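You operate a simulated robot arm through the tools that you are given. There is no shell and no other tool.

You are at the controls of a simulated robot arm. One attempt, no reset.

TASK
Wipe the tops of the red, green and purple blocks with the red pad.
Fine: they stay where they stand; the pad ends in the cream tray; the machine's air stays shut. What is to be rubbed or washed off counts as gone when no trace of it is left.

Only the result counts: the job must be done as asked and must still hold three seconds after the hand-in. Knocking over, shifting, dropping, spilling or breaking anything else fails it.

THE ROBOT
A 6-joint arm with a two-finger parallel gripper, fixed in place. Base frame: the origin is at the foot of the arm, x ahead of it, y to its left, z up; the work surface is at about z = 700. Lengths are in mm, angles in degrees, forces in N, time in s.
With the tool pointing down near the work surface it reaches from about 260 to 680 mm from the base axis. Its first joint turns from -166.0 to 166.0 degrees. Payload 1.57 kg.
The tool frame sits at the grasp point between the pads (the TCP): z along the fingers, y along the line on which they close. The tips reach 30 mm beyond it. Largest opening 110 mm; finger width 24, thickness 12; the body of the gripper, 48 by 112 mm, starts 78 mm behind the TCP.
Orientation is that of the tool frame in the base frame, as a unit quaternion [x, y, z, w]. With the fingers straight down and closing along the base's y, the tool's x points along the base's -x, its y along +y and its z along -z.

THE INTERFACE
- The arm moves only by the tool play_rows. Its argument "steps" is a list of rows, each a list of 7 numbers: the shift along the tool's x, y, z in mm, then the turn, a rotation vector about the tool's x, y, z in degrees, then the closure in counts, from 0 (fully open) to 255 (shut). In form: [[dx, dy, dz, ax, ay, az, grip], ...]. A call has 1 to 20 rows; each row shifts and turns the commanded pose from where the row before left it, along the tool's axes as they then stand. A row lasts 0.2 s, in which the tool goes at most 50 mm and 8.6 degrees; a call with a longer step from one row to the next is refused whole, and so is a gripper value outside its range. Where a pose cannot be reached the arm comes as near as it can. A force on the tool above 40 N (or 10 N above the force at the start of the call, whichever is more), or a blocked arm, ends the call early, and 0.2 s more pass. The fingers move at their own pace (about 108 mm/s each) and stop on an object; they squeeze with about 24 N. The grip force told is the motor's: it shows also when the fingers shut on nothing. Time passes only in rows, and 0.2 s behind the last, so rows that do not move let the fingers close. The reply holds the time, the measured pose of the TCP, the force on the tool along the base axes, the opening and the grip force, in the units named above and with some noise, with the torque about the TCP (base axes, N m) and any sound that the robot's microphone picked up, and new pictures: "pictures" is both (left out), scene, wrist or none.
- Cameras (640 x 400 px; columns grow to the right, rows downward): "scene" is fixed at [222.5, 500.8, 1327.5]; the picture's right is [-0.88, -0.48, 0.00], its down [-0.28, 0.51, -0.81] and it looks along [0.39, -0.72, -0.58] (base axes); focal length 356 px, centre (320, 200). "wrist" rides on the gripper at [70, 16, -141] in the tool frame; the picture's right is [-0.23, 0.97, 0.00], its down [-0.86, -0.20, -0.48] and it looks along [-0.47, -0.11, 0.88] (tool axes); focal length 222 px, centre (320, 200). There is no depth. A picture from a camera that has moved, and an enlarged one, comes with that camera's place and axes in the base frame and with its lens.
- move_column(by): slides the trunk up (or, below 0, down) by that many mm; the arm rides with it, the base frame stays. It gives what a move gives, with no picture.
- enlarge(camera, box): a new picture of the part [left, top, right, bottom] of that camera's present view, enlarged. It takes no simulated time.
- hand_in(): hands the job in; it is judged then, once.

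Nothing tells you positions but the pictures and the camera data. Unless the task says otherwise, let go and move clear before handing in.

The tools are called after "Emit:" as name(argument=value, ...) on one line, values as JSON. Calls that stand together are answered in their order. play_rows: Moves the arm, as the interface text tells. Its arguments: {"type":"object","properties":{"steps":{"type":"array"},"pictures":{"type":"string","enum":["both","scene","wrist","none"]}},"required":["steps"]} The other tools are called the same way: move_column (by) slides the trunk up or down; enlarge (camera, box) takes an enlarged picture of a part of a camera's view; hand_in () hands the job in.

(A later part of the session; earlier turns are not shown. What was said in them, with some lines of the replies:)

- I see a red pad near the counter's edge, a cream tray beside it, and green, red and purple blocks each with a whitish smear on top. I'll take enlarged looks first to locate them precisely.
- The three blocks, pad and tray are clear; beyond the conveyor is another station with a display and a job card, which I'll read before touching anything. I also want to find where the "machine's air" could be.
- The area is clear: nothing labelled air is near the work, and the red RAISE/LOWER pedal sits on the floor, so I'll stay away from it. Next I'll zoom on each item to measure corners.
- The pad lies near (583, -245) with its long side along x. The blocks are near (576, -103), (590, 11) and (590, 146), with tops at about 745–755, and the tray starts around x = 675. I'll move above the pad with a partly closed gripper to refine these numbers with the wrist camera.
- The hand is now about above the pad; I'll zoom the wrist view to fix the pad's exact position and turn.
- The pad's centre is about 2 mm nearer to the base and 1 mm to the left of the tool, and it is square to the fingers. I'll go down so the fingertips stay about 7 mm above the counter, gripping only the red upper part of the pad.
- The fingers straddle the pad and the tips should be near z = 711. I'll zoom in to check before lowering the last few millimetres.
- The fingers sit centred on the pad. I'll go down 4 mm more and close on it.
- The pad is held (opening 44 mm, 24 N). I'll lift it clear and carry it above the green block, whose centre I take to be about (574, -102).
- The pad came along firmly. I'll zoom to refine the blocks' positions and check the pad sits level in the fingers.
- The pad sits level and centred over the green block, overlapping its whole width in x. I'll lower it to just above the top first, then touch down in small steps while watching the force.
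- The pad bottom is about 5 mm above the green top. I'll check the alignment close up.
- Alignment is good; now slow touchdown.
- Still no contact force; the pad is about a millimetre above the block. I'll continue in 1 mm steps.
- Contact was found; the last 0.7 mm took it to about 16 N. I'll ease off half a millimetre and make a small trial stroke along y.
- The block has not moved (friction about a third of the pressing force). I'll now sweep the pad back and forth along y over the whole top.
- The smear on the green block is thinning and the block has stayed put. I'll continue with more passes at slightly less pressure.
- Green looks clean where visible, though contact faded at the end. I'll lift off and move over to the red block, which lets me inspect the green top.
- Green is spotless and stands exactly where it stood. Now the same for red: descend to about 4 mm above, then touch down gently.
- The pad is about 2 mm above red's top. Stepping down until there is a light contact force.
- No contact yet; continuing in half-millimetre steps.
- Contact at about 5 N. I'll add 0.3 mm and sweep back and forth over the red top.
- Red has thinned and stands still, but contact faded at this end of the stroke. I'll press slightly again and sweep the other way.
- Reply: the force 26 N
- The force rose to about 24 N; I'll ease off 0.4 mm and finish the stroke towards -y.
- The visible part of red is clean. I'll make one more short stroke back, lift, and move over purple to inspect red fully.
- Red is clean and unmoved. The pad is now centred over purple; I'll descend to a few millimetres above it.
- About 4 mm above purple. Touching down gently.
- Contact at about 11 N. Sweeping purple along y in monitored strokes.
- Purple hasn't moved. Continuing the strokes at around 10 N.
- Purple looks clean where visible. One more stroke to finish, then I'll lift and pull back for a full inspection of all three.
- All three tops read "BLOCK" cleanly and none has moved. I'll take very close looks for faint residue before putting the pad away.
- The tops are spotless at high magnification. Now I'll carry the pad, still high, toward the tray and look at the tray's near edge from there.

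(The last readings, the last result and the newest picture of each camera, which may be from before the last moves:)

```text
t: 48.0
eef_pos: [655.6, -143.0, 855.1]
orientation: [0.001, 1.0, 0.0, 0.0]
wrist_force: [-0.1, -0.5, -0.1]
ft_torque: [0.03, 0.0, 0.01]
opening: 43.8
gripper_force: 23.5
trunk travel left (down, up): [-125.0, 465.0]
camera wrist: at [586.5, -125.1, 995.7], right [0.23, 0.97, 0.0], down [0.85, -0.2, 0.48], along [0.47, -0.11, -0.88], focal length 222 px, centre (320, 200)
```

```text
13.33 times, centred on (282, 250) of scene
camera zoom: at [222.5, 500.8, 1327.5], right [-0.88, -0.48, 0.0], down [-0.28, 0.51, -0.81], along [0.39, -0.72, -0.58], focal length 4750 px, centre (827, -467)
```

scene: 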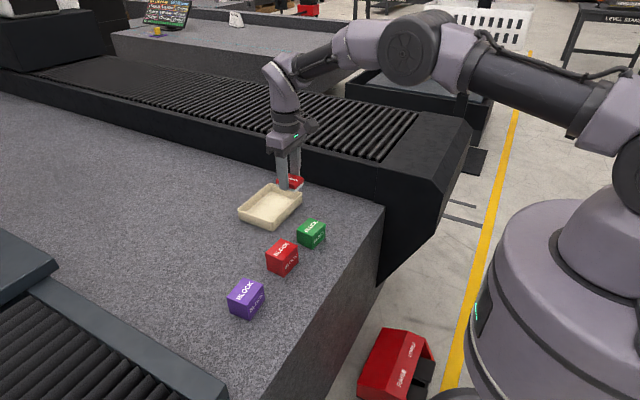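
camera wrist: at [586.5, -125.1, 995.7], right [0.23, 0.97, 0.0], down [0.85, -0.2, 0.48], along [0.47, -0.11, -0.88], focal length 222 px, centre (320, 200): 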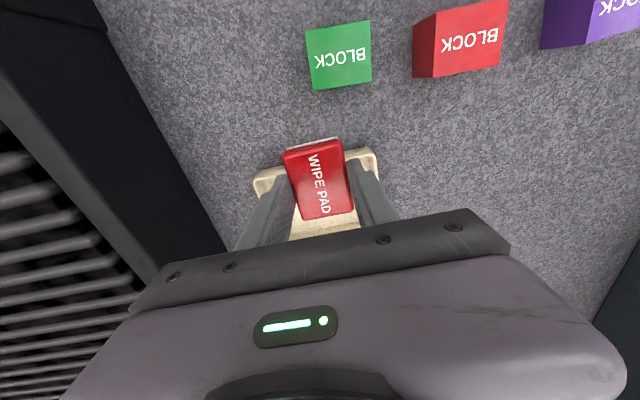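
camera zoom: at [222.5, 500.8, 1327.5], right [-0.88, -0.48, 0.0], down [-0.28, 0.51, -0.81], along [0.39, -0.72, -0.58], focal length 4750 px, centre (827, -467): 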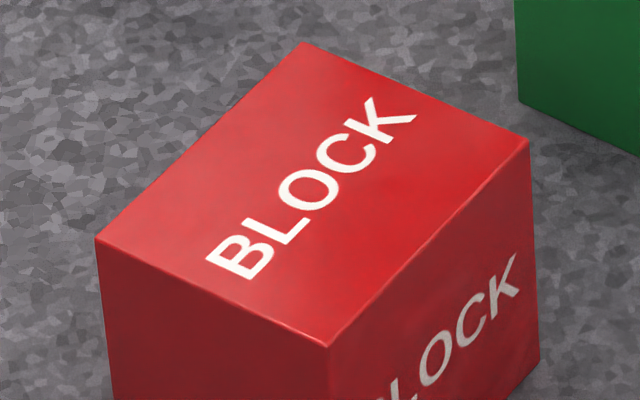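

Red is spotless too. The tray's near rim is at about x = 677 and lies at the edge of vertical reach, so I'll tilt the tool about 17° (fingertips outward) to reach farther in.

Emit:
play_rows(steps=[[0, 0, 0, 0, -8.5, 0, 255], [0, 0, 0, 0, -8.5, 0, 255], [0, 0, 0, 0, 0, 0, 255]], pictures="both")

```text
t: 48.8
eef_pos: [653.3, -141.8, 855.5]
orientation: [0.001, 0.989, 0.001, 0.148]
wrist_force: [-0.8, -0.4, 0.1]
ft_torque: [0.0, 0.0, 0.02]
opening: 43.7
gripper_force: 23.8
trunk travel left (down, up): [-125.0, 465.0]
camera wrist: at [547.0, -124.2, 969.2], right [0.22, 0.97, 0.07], down [0.68, -0.2, 0.71], along [0.7, -0.11, -0.7], focal length 222 px, centre (320, 200)
```

scene: 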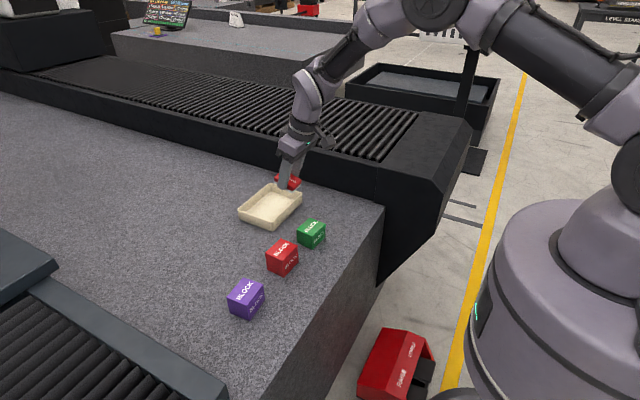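
wrist: 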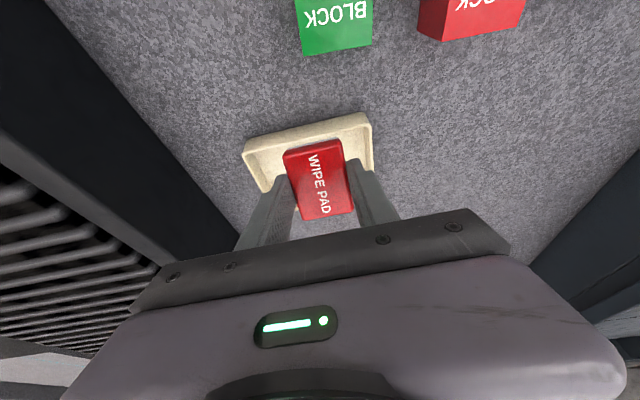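

The tilt worked and the tray is now better visible. Zooming to locate it again.

Emit:
enlarge(camera="wrist", box=[220, 90, 400, 240])

```text
2.67 times, centred on (310, 165) of wrist
camera zoom: at [547.0, -124.2, 969.2], right [0.22, 0.97, 0.07], down [0.68, -0.2, 0.71], along [0.7, -0.11, -0.7], focal length 592 px, centre (347, 293)
```

zoom: 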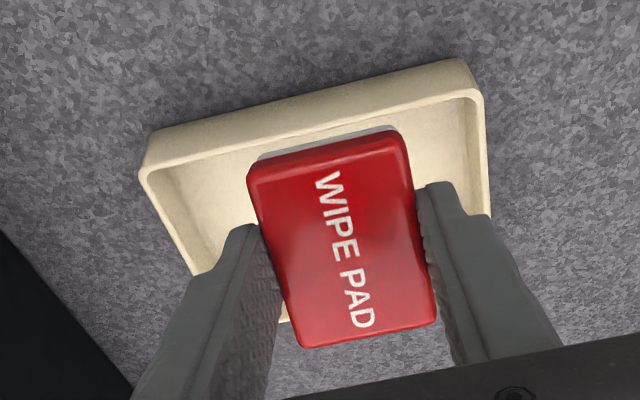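

The tray's near wall is at about x = 682–690, spanning y from -79 to -235. I'll move the pad outward about 62 mm, still high, and check that the arm actually reaches.

Emit:
play_rows(steps=[[-19.8, -1.5, 6, 0, 0, 0, 255], [-19.8, -1.5, 6, 0, 0, 0, 255], [-19.7, -1, 6.1, 0, 0, 0, 255], [0, 0, 0, 0, 0, 0, 255]], pictures="both")

Emit:
enlarge(camera="scene", box=[220, 150, 320, 240])

Emit:
enlarge(camera="wrist", box=[220, 70, 400, 240])

```text
t: 49.8
eef_pos: [714.5, -145.0, 854.5]
orientation: [0.001, 0.989, 0.0, 0.148]
wrist_force: [-0.1, 0.1, -0.3]
ft_torque: [-0.01, 0.01, 0.02]
opening: 43.7
gripper_force: 23.8
trunk travel left (down, up): [-125.0, 465.0]
camera wrist: at [608.4, -128.1, 968.2], right [0.22, 0.97, 0.07], down [0.68, -0.2, 0.71], along [0.7, -0.11, -0.7], focal length 222 px, centre (320, 200)
```

scene: 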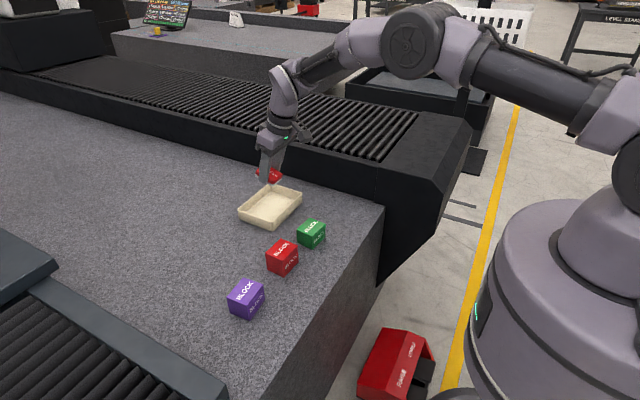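
wrist: 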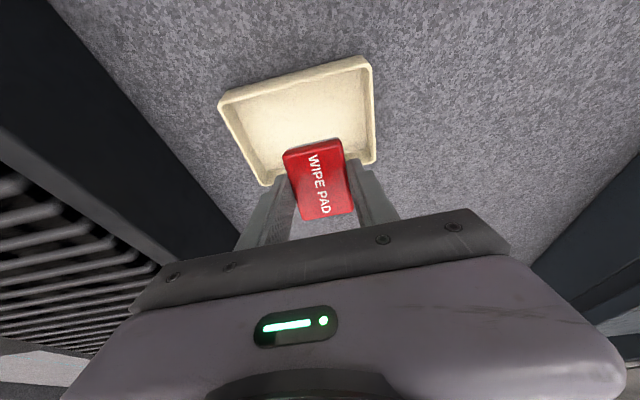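

```text
4.44 times, centred on (270, 195) of scene
camera zoom: at [222.5, 500.8, 1327.5], right [-0.88, -0.48, 0.0], down [-0.28, 0.51, -0.81], along [0.39, -0.72, -0.58], focal length 1584 px, centre (542, 222)
```

zoom: 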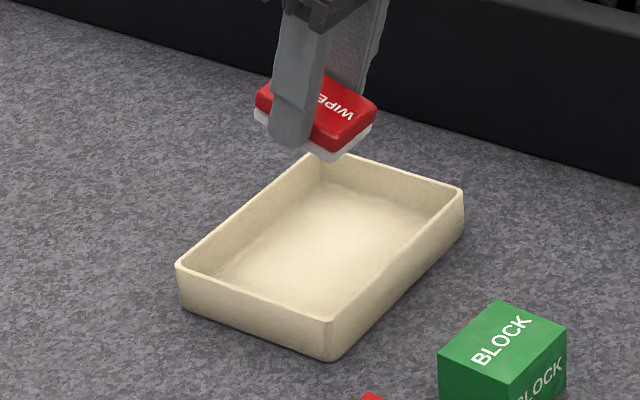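

```text
2.35 times, centred on (310, 155) of wrist
camera zoom: at [608.4, -128.1, 968.2], right [0.22, 0.97, 0.07], down [0.68, -0.2, 0.71], along [0.7, -0.11, -0.7], focal length 523 px, centre (344, 306)
```

zoom: 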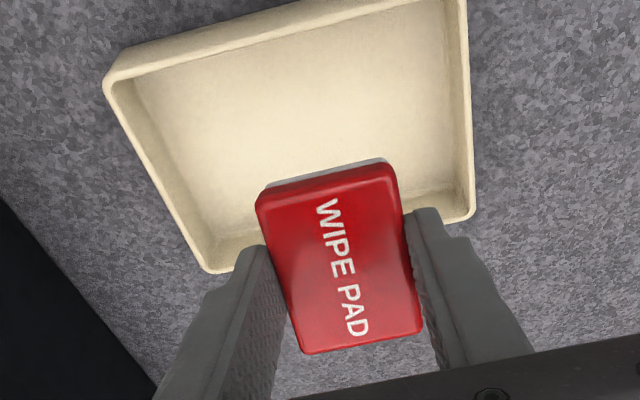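

The arm reaches: the pad would come down with its near end at about x = 700, inside the tray. I'll lower straight down in base z, first to just above the rim.

Emit:
play_rows(steps=[[7.3, 0, 23.9, 0, 0, 0, 255], [7.3, 0, 23.9, 0, 0, 0, 255], [4.4, 0, 14.3, 0, 0, 0, 255], [0, 0, 0, 0, 0, 0, 255]], pictures="both")

Emit:
enlarge(camera="scene", box=[220, 150, 320, 240])

Emit:
enlarge(camera="wrist", box=[200, 70, 420, 240])

```text
t: 50.8
eef_pos: [716.5, -147.4, 792.0]
orientation: [0.002, 0.989, -0.001, 0.147]
wrist_force: [-0.6, 0.1, -0.1]
ft_torque: [0.04, -0.02, -0.01]
opening: 44.0
gripper_force: 23.8
trunk travel left (down, up): [-125.0, 465.0]
camera wrist: at [609.7, -129.4, 905.6], right [0.22, 0.97, 0.07], down [0.68, -0.2, 0.71], along [0.7, -0.11, -0.7], focal length 222 px, centre (320, 200)
```

scene: 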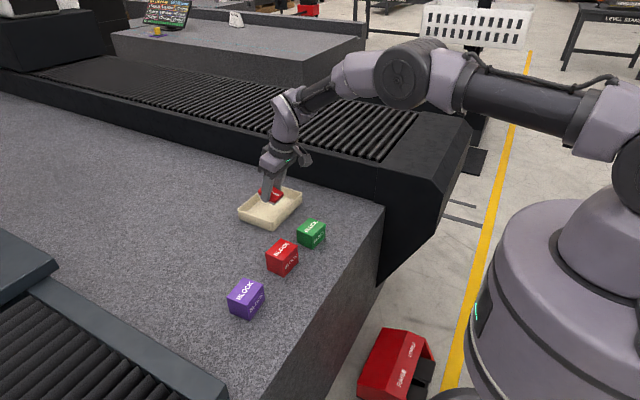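
wrist: 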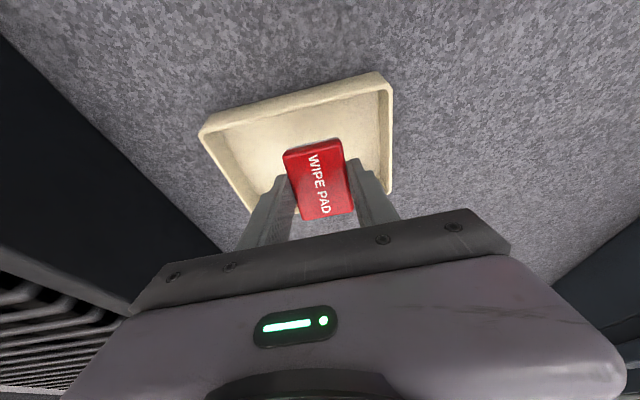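

```text
4.44 times, centred on (270, 195) of scene
camera zoom: at [222.5, 500.8, 1327.5], right [-0.88, -0.48, 0.0], down [-0.28, 0.51, -0.81], along [0.39, -0.72, -0.58], focal length 1584 px, centre (542, 222)
```

zoom: 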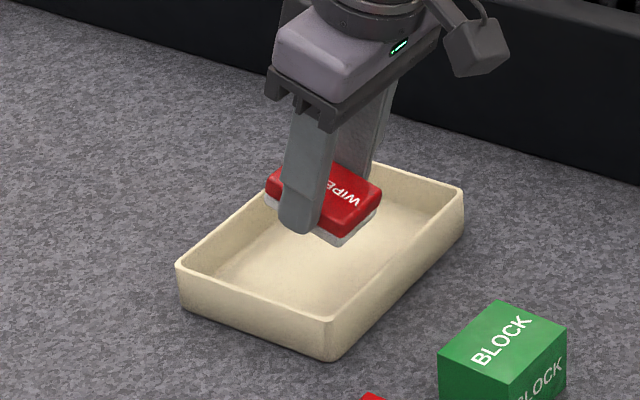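

```text
2.35 times, centred on (310, 155) of wrist
camera zoom: at [609.7, -129.4, 905.6], right [0.22, 0.97, 0.07], down [0.68, -0.2, 0.71], along [0.7, -0.11, -0.7], focal length 523 px, centre (344, 306)
```

zoom: 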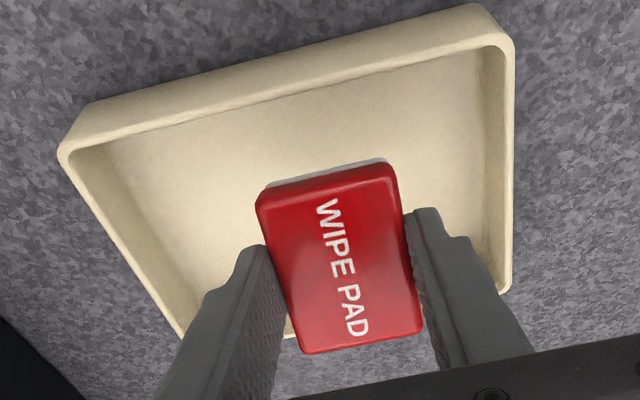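

The pad is above the tray and well inside all walls. Lowering further to just above the floor.

Emit:
play_rows(steps=[[5.3, 0, 17.2, 0, 0, 0, 255], [2.9, 0, 9.6, 0, 0, 0, 255], [1.8, 0, 5.7, 0, 0, 0, 255], [0, 0, 0, 0, 0, 0, 255]], pictures="both")

Emit:
enlarge(camera="scene", box=[230, 170, 310, 240])

Emit:
enlarge(camera="wrist", box=[180, 70, 440, 240])

```text
t: 51.8
eef_pos: [715.8, -148.0, 756.8]
orientation: [0.0, 0.989, 0.0, 0.148]
wrist_force: [-0.5, -0.2, -0.1]
ft_torque: [0.02, -0.04, 0.02]
opening: 43.8
gripper_force: 24.4
trunk travel left (down, up): [-125.0, 465.0]
camera wrist: at [609.5, -130.0, 870.9], right [0.22, 0.97, 0.07], down [0.68, -0.2, 0.71], along [0.7, -0.11, -0.7], focal length 222 px, centre (320, 200)
```

scene: 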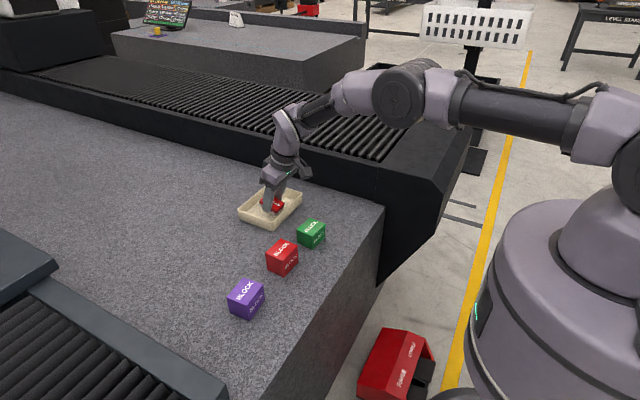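
wrist: 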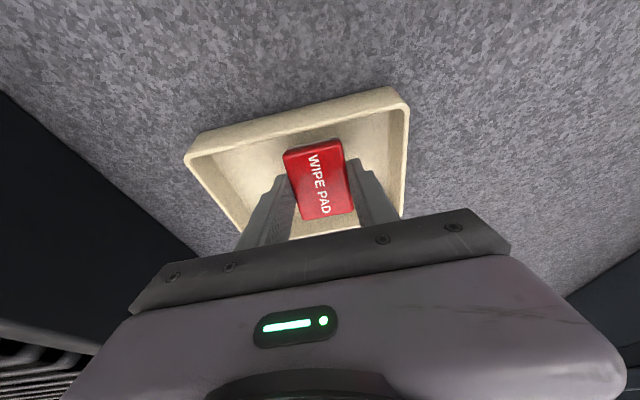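

```text
5.71 times, centred on (270, 205) of scene
camera zoom: at [222.5, 500.8, 1327.5], right [-0.88, -0.48, 0.0], down [-0.28, 0.51, -0.81], along [0.39, -0.72, -0.58], focal length 2036 px, centre (606, 171)
```

zoom: 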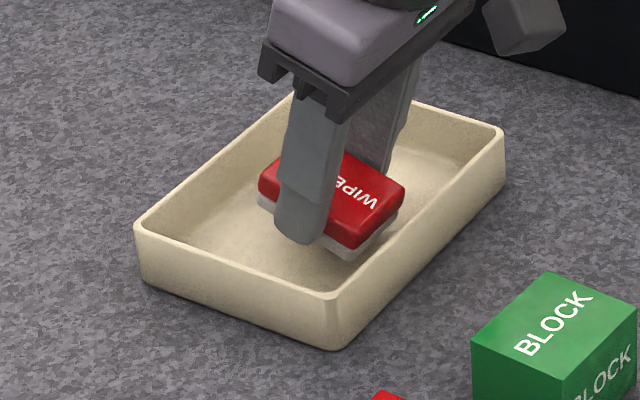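

```text
2.35 times, centred on (310, 155) of wrist
camera zoom: at [609.5, -130.0, 870.9], right [0.22, 0.97, 0.07], down [0.68, -0.2, 0.71], along [0.7, -0.11, -0.7], focal length 523 px, centre (344, 306)
```

zoom: 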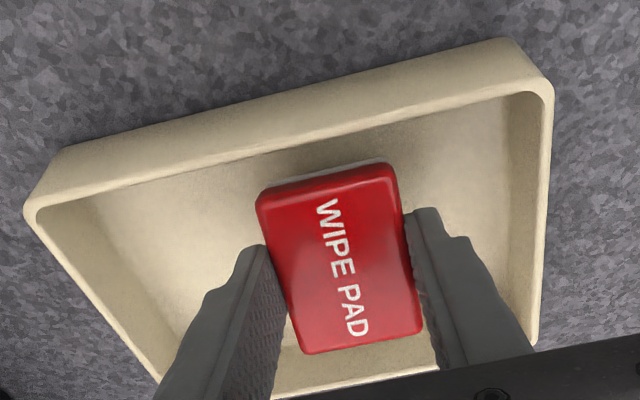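

The pad is inside the tray, a few millimetres over the floor. Lowering slowly until light touch.

Emit:
play_rows(steps=[[0.9, 0, 2.9, 0, 0, 0, 255], [0.6, 0, 1.9, 0, 0, 0, 255], [0, 0, 0, 0, 0, 0, 255]], pictures="none")

Emit:
play_rows(steps=[[0.3, 0, 1, 0, 0, 0, 255], [0, 0, 0, 0, 0, 0, 255]], pictures="none")

Emit:
play_rows(steps=[[0.3, 0, 1, 0, 0, 0, 255], [0, 0, 0, 0, 0, 0, 255]], pictures="scene")

Emit:
enlarge(camera="scene", box=[230, 170, 310, 240])

```text
t: 52.6
eef_pos: [716.2, -147.0, 750.4]
orientation: [0.001, 0.989, 0.0, 0.147]
wrist_force: [1.1, -0.3, 0.7]
ft_torque: [0.03, -0.01, 0.01]
opening: 43.7
gripper_force: 24.1
trunk travel left (down, up): [-125.0, 465.0]
```

```text
t: 53.2
eef_pos: [716.1, -146.0, 750.7]
orientation: [0.001, 0.989, -0.001, 0.148]
wrist_force: [0.3, -0.1, 0.4]
ft_torque: [0.01, 0.0, 0.01]
opening: 43.7
gripper_force: 24.3
trunk travel left (down, up): [-125.0, 465.0]
```

```text
t: 53.8
eef_pos: [715.3, -146.4, 750.1]
orientation: [0.001, 0.989, 0.0, 0.147]
wrist_force: [-0.3, 0.3, -0.1]
ft_torque: [-0.01, -0.02, 0.0]
opening: 43.8
gripper_force: 24.8
trunk travel left (down, up): [-125.0, 465.0]
```

scene: 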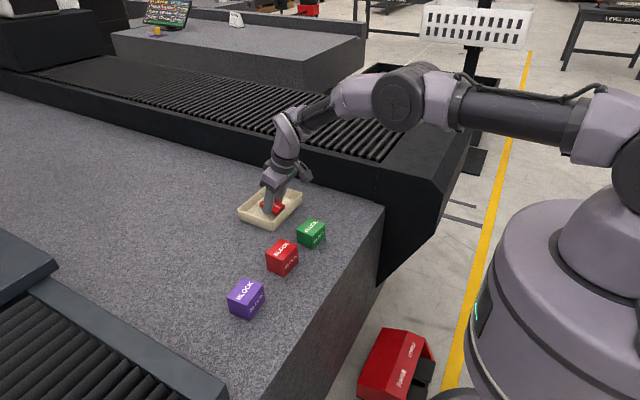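

```text
5.71 times, centred on (270, 205) of scene
camera zoom: at [222.5, 500.8, 1327.5], right [-0.88, -0.48, 0.0], down [-0.28, 0.51, -0.81], along [0.39, -0.72, -0.58], focal length 2036 px, centre (606, 171)
```

zoom: 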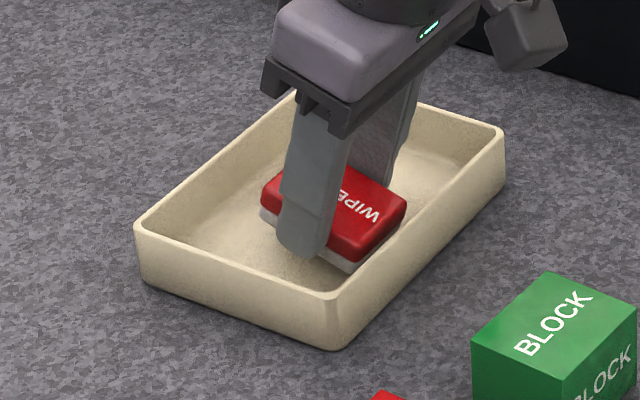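

No contact yet; a few more millimetres.

Emit:
play_rows(steps=[[0.3, 0, 1, 0, 0, 0, 255], [0, 0, 0, 0, 0, 0, 255]], pictures="none")

Emit:
play_rows(steps=[[0.3, 0, 1, 0, 0, 0, 255], [0, 0, 0, 0, 0, 0, 255]], pictures="none")

```text
t: 54.4
eef_pos: [715.6, -146.7, 747.8]
orientation: [0.001, 0.989, -0.001, 0.148]
wrist_force: [0.0, 0.2, -0.7]
ft_torque: [-0.01, -0.01, -0.01]
opening: 43.6
gripper_force: 24.0
trunk travel left (down, up): [-125.0, 465.0]
```

```text
t: 55.0
eef_pos: [715.3, -146.5, 747.6]
orientation: [0.001, 0.989, 0.0, 0.149]
wrist_force: [0.3, -0.6, 3.9]
ft_torque: [-0.04, 0.03, 0.04]
opening: 43.5
gripper_force: 24.1
trunk travel left (down, up): [-125.0, 465.0]
```

The near edge of the pad rests lightly on the tray floor. Opening the fingers a little to let it settle flat.

Emit:
play_rows(steps=[[0, 0, 0, 0, 0, 0, 135], [0, 0, 0, 0, 0, 0, 115], [0, 0, 0, 0, 0, 0, 115]], pictures="both")

Emit:
enlarge(camera="scene", box=[230, 170, 310, 240])

Emit:
enlarge(camera="wrist", box=[180, 70, 440, 240])

```text
t: 55.8
eef_pos: [715.9, -145.9, 746.9]
orientation: [0.001, 0.989, 0.0, 0.147]
wrist_force: [1.1, -0.2, -0.4]
ft_torque: [-0.02, 0.01, 0.01]
opening: 60.6
gripper_force: 0.2
trunk travel left (down, up): [-125.0, 465.0]
camera wrist: at [609.0, -128.4, 861.5], right [0.22, 0.97, 0.07], down [0.68, -0.2, 0.71], along [0.7, -0.11, -0.7], focal length 222 px, centre (320, 200)
```

scene: 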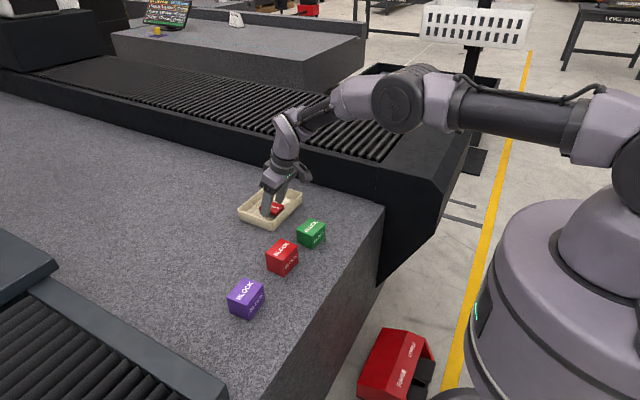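
wrist: 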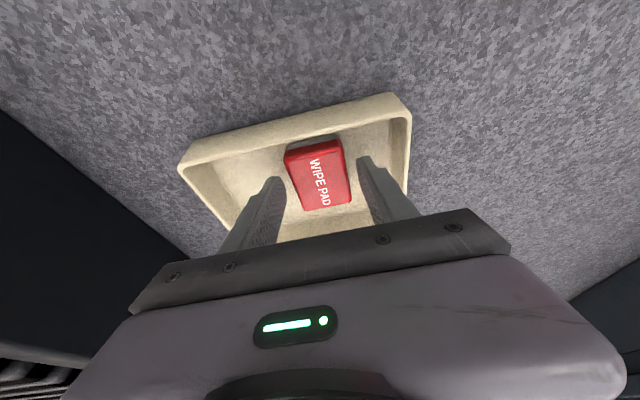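

```text
5.71 times, centred on (270, 205) of scene
camera zoom: at [222.5, 500.8, 1327.5], right [-0.88, -0.48, 0.0], down [-0.28, 0.51, -0.81], along [0.39, -0.72, -0.58], focal length 2036 px, centre (606, 171)
```

zoom: 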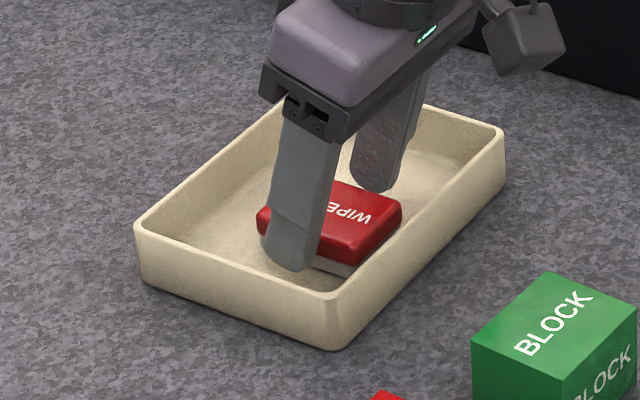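

```text
2.35 times, centred on (310, 155) of wrist
camera zoom: at [609.0, -128.4, 861.5], right [0.22, 0.97, 0.07], down [0.68, -0.2, 0.71], along [0.7, -0.11, -0.7], focal length 523 px, centre (344, 306)
```

zoom: 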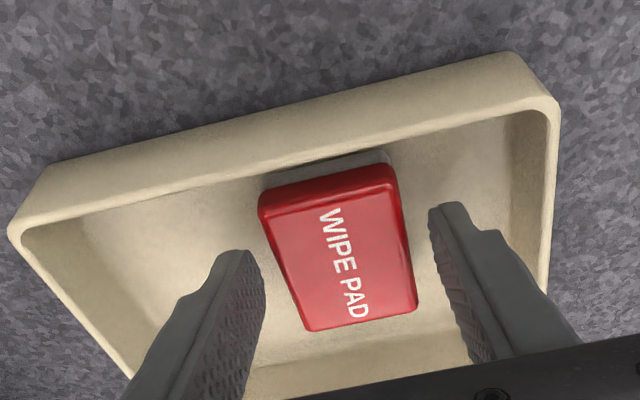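

The pad lies flat in the tray, and the tray hasn't moved. I'll rise straight up and move clear.

Emit:
play_rows(steps=[[-3, 0, -9.6, 0, 0, 0, 115], [-7.3, 0, -23.9, 0, 0, 0, 115], [-8.8, 0, -28.7, 0, 0, 0, 115], [-10, 0, -33, 0, 0, 0, 115], [-10, 0, -33, 0, 0, 0, 115], [0, 0, 0, 0, 0, 0, 115]], pictures="both")

```text
t: 57.2
eef_pos: [715.7, -146.0, 882.9]
orientation: [0.001, 0.989, 0.0, 0.148]
wrist_force: [-0.1, -0.5, 0.8]
ft_torque: [-0.01, -0.01, 0.0]
opening: 60.5
gripper_force: 0.1
trunk travel left (down, up): [-125.0, 465.0]
camera wrist: at [609.4, -128.2, 996.7], right [0.22, 0.97, 0.07], down [0.68, -0.2, 0.71], along [0.7, -0.11, -0.7], focal length 222 px, centre (320, 200)
```

scene: 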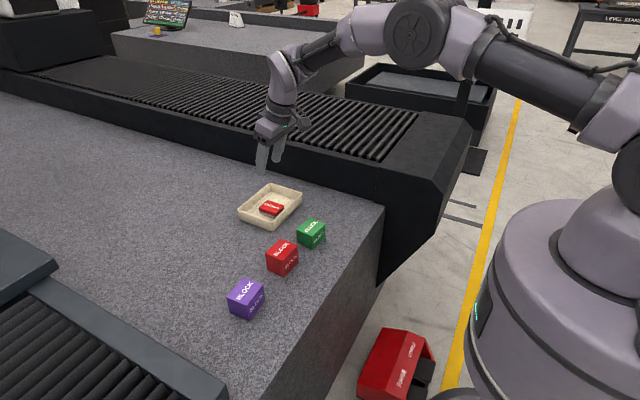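
wrist: 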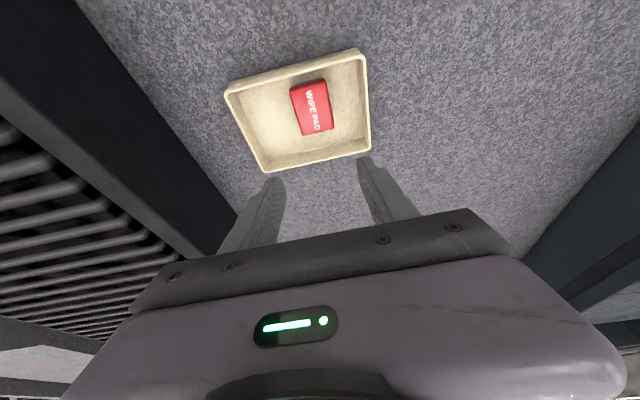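

The pad is in the tray and the hand is free. I'll pull back, return the tool to vertical and take a last look at everything.

Emit:
play_rows(steps=[[22.8, 0, -27.9, 0, 0, 0, 115], [22.8, 0, -27.9, 0, 0, 0, 115], [22.8, 0, -27.9, 0, 0, 0, 115], [22.8, 0, -27.9, 0, 0, 0, 115], [0, 0, 0, 0, 8.5, 0, 115], [0, 0, 0, 0, 8.5, 0, 115], [20, 20, 0, 0, 0, 0, 60], [20, 20, 0, 0, 0, 0, 0], [0, 0, 0, 0, 0, 0, 0]], pictures="both")

Emit:
enlarge(camera="scene", box=[220, 170, 380, 330])

Emit:
enlarge(camera="wrist", box=[200, 80, 560, 260])

Emit:
enlarge(camera="scene", box=[262, 235, 302, 265])

Emit:
enlarge(camera="scene", box=[230, 170, 310, 240])

```text
t: 59.2
eef_pos: [554.5, -102.6, 958.6]
orientation: [0.002, 1.0, 0.0, 0.0]
wrist_force: [0.2, -0.1, -0.2]
ft_torque: [0.0, -0.01, 0.01]
opening: 110.2
gripper_force: 0.1
trunk travel left (down, up): [-125.0, 465.0]
camera wrist: at [486.3, -85.6, 1099.3], right [0.23, 0.97, 0.0], down [0.85, -0.2, 0.48], along [0.47, -0.11, -0.88], focal length 222 px, centre (320, 200)
```

scene: 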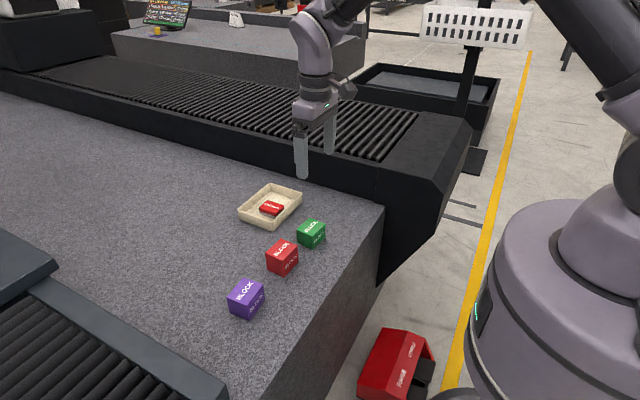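
wrist: 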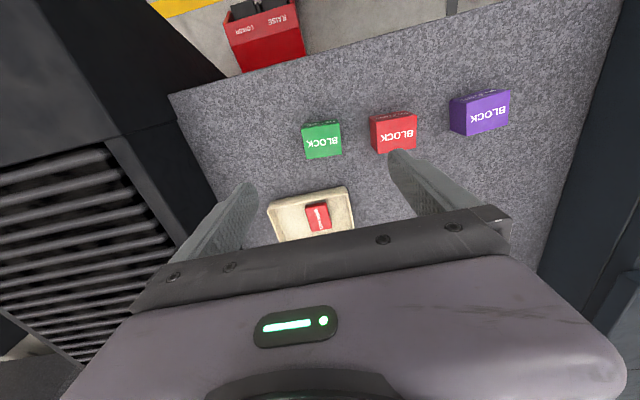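

```text
2.50 times, centred on (300, 250) of scene
camera zoom: at [222.5, 500.8, 1327.5], right [-0.88, -0.48, 0.0], down [-0.28, 0.51, -0.81], along [0.39, -0.72, -0.58], focal length 891 px, centre (370, 75)
```

zoom: 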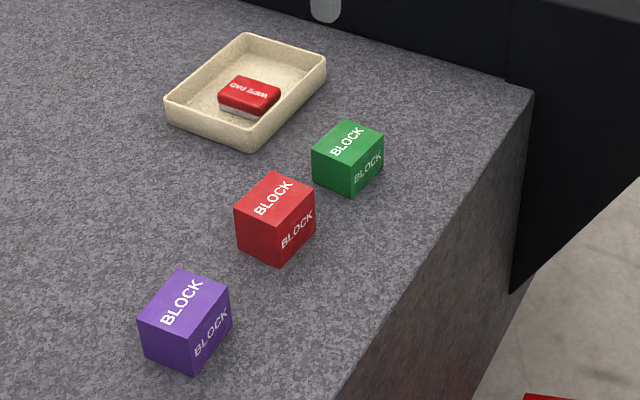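

```text
1.78 times, centred on (380, 170) of wrist
camera zoom: at [486.3, -85.6, 1099.3], right [0.23, 0.97, 0.0], down [0.85, -0.2, 0.48], along [0.47, -0.11, -0.88], focal length 395 px, centre (213, 253)
```

zoom: 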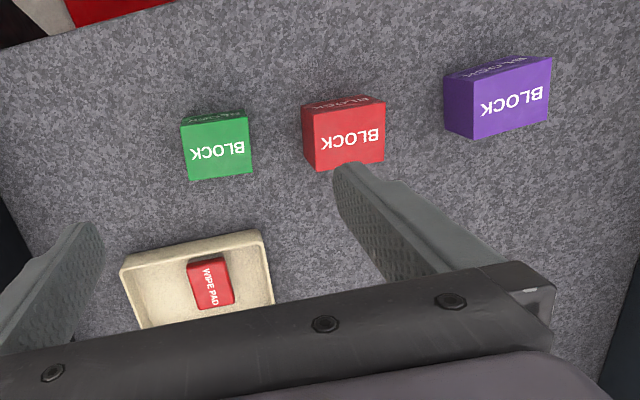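

```text
13.33 times, centred on (282, 250) of scene
camera zoom: at [222.5, 500.8, 1327.5], right [-0.88, -0.48, 0.0], down [-0.28, 0.51, -0.81], along [0.39, -0.72, -0.58], focal length 4750 px, centre (827, -467)
```

zoom: 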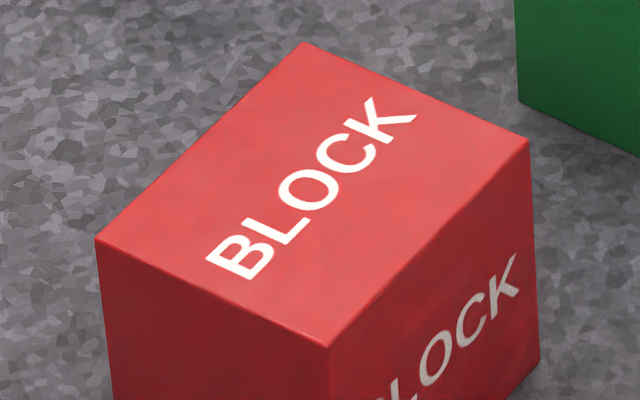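

```text
5.71 times, centred on (270, 205) of scene
camera zoom: at [222.5, 500.8, 1327.5], right [-0.88, -0.48, 0.0], down [-0.28, 0.51, -0.81], along [0.39, -0.72, -0.58], focal length 2036 px, centre (606, 171)
```

zoom: 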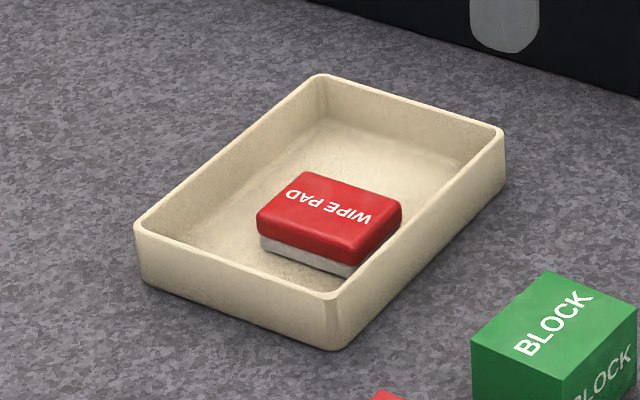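

All three tops are clean, and the blocks show no shift from their starting places. The pad lies flat in the cream tray, the hand is open and clear, and I touched nothing else. Handing in.

Emit:
hand_in()

```text
The job is handed in.
```

I wiped the tops of the red, green and purple blocks with the red pad and handed the job in; the verdict hasn't come back.

- **Blocks:** close-up views before the hand-in showed no trace of the smears. The corners of all three blocks lined up with where they stood at the start.
- **Pad:** it is lying flat inside the cream tray, and the tray did not move.
- **Machine air:** I saw nothing marked as an air control. I touched only the pad, the block tops and, through the pad, the tray floor. I stayed away from the red RAISE/LOWER pedal on the floor and did not move the trunk.

The gripper was open and clear of everything at the hand-in.
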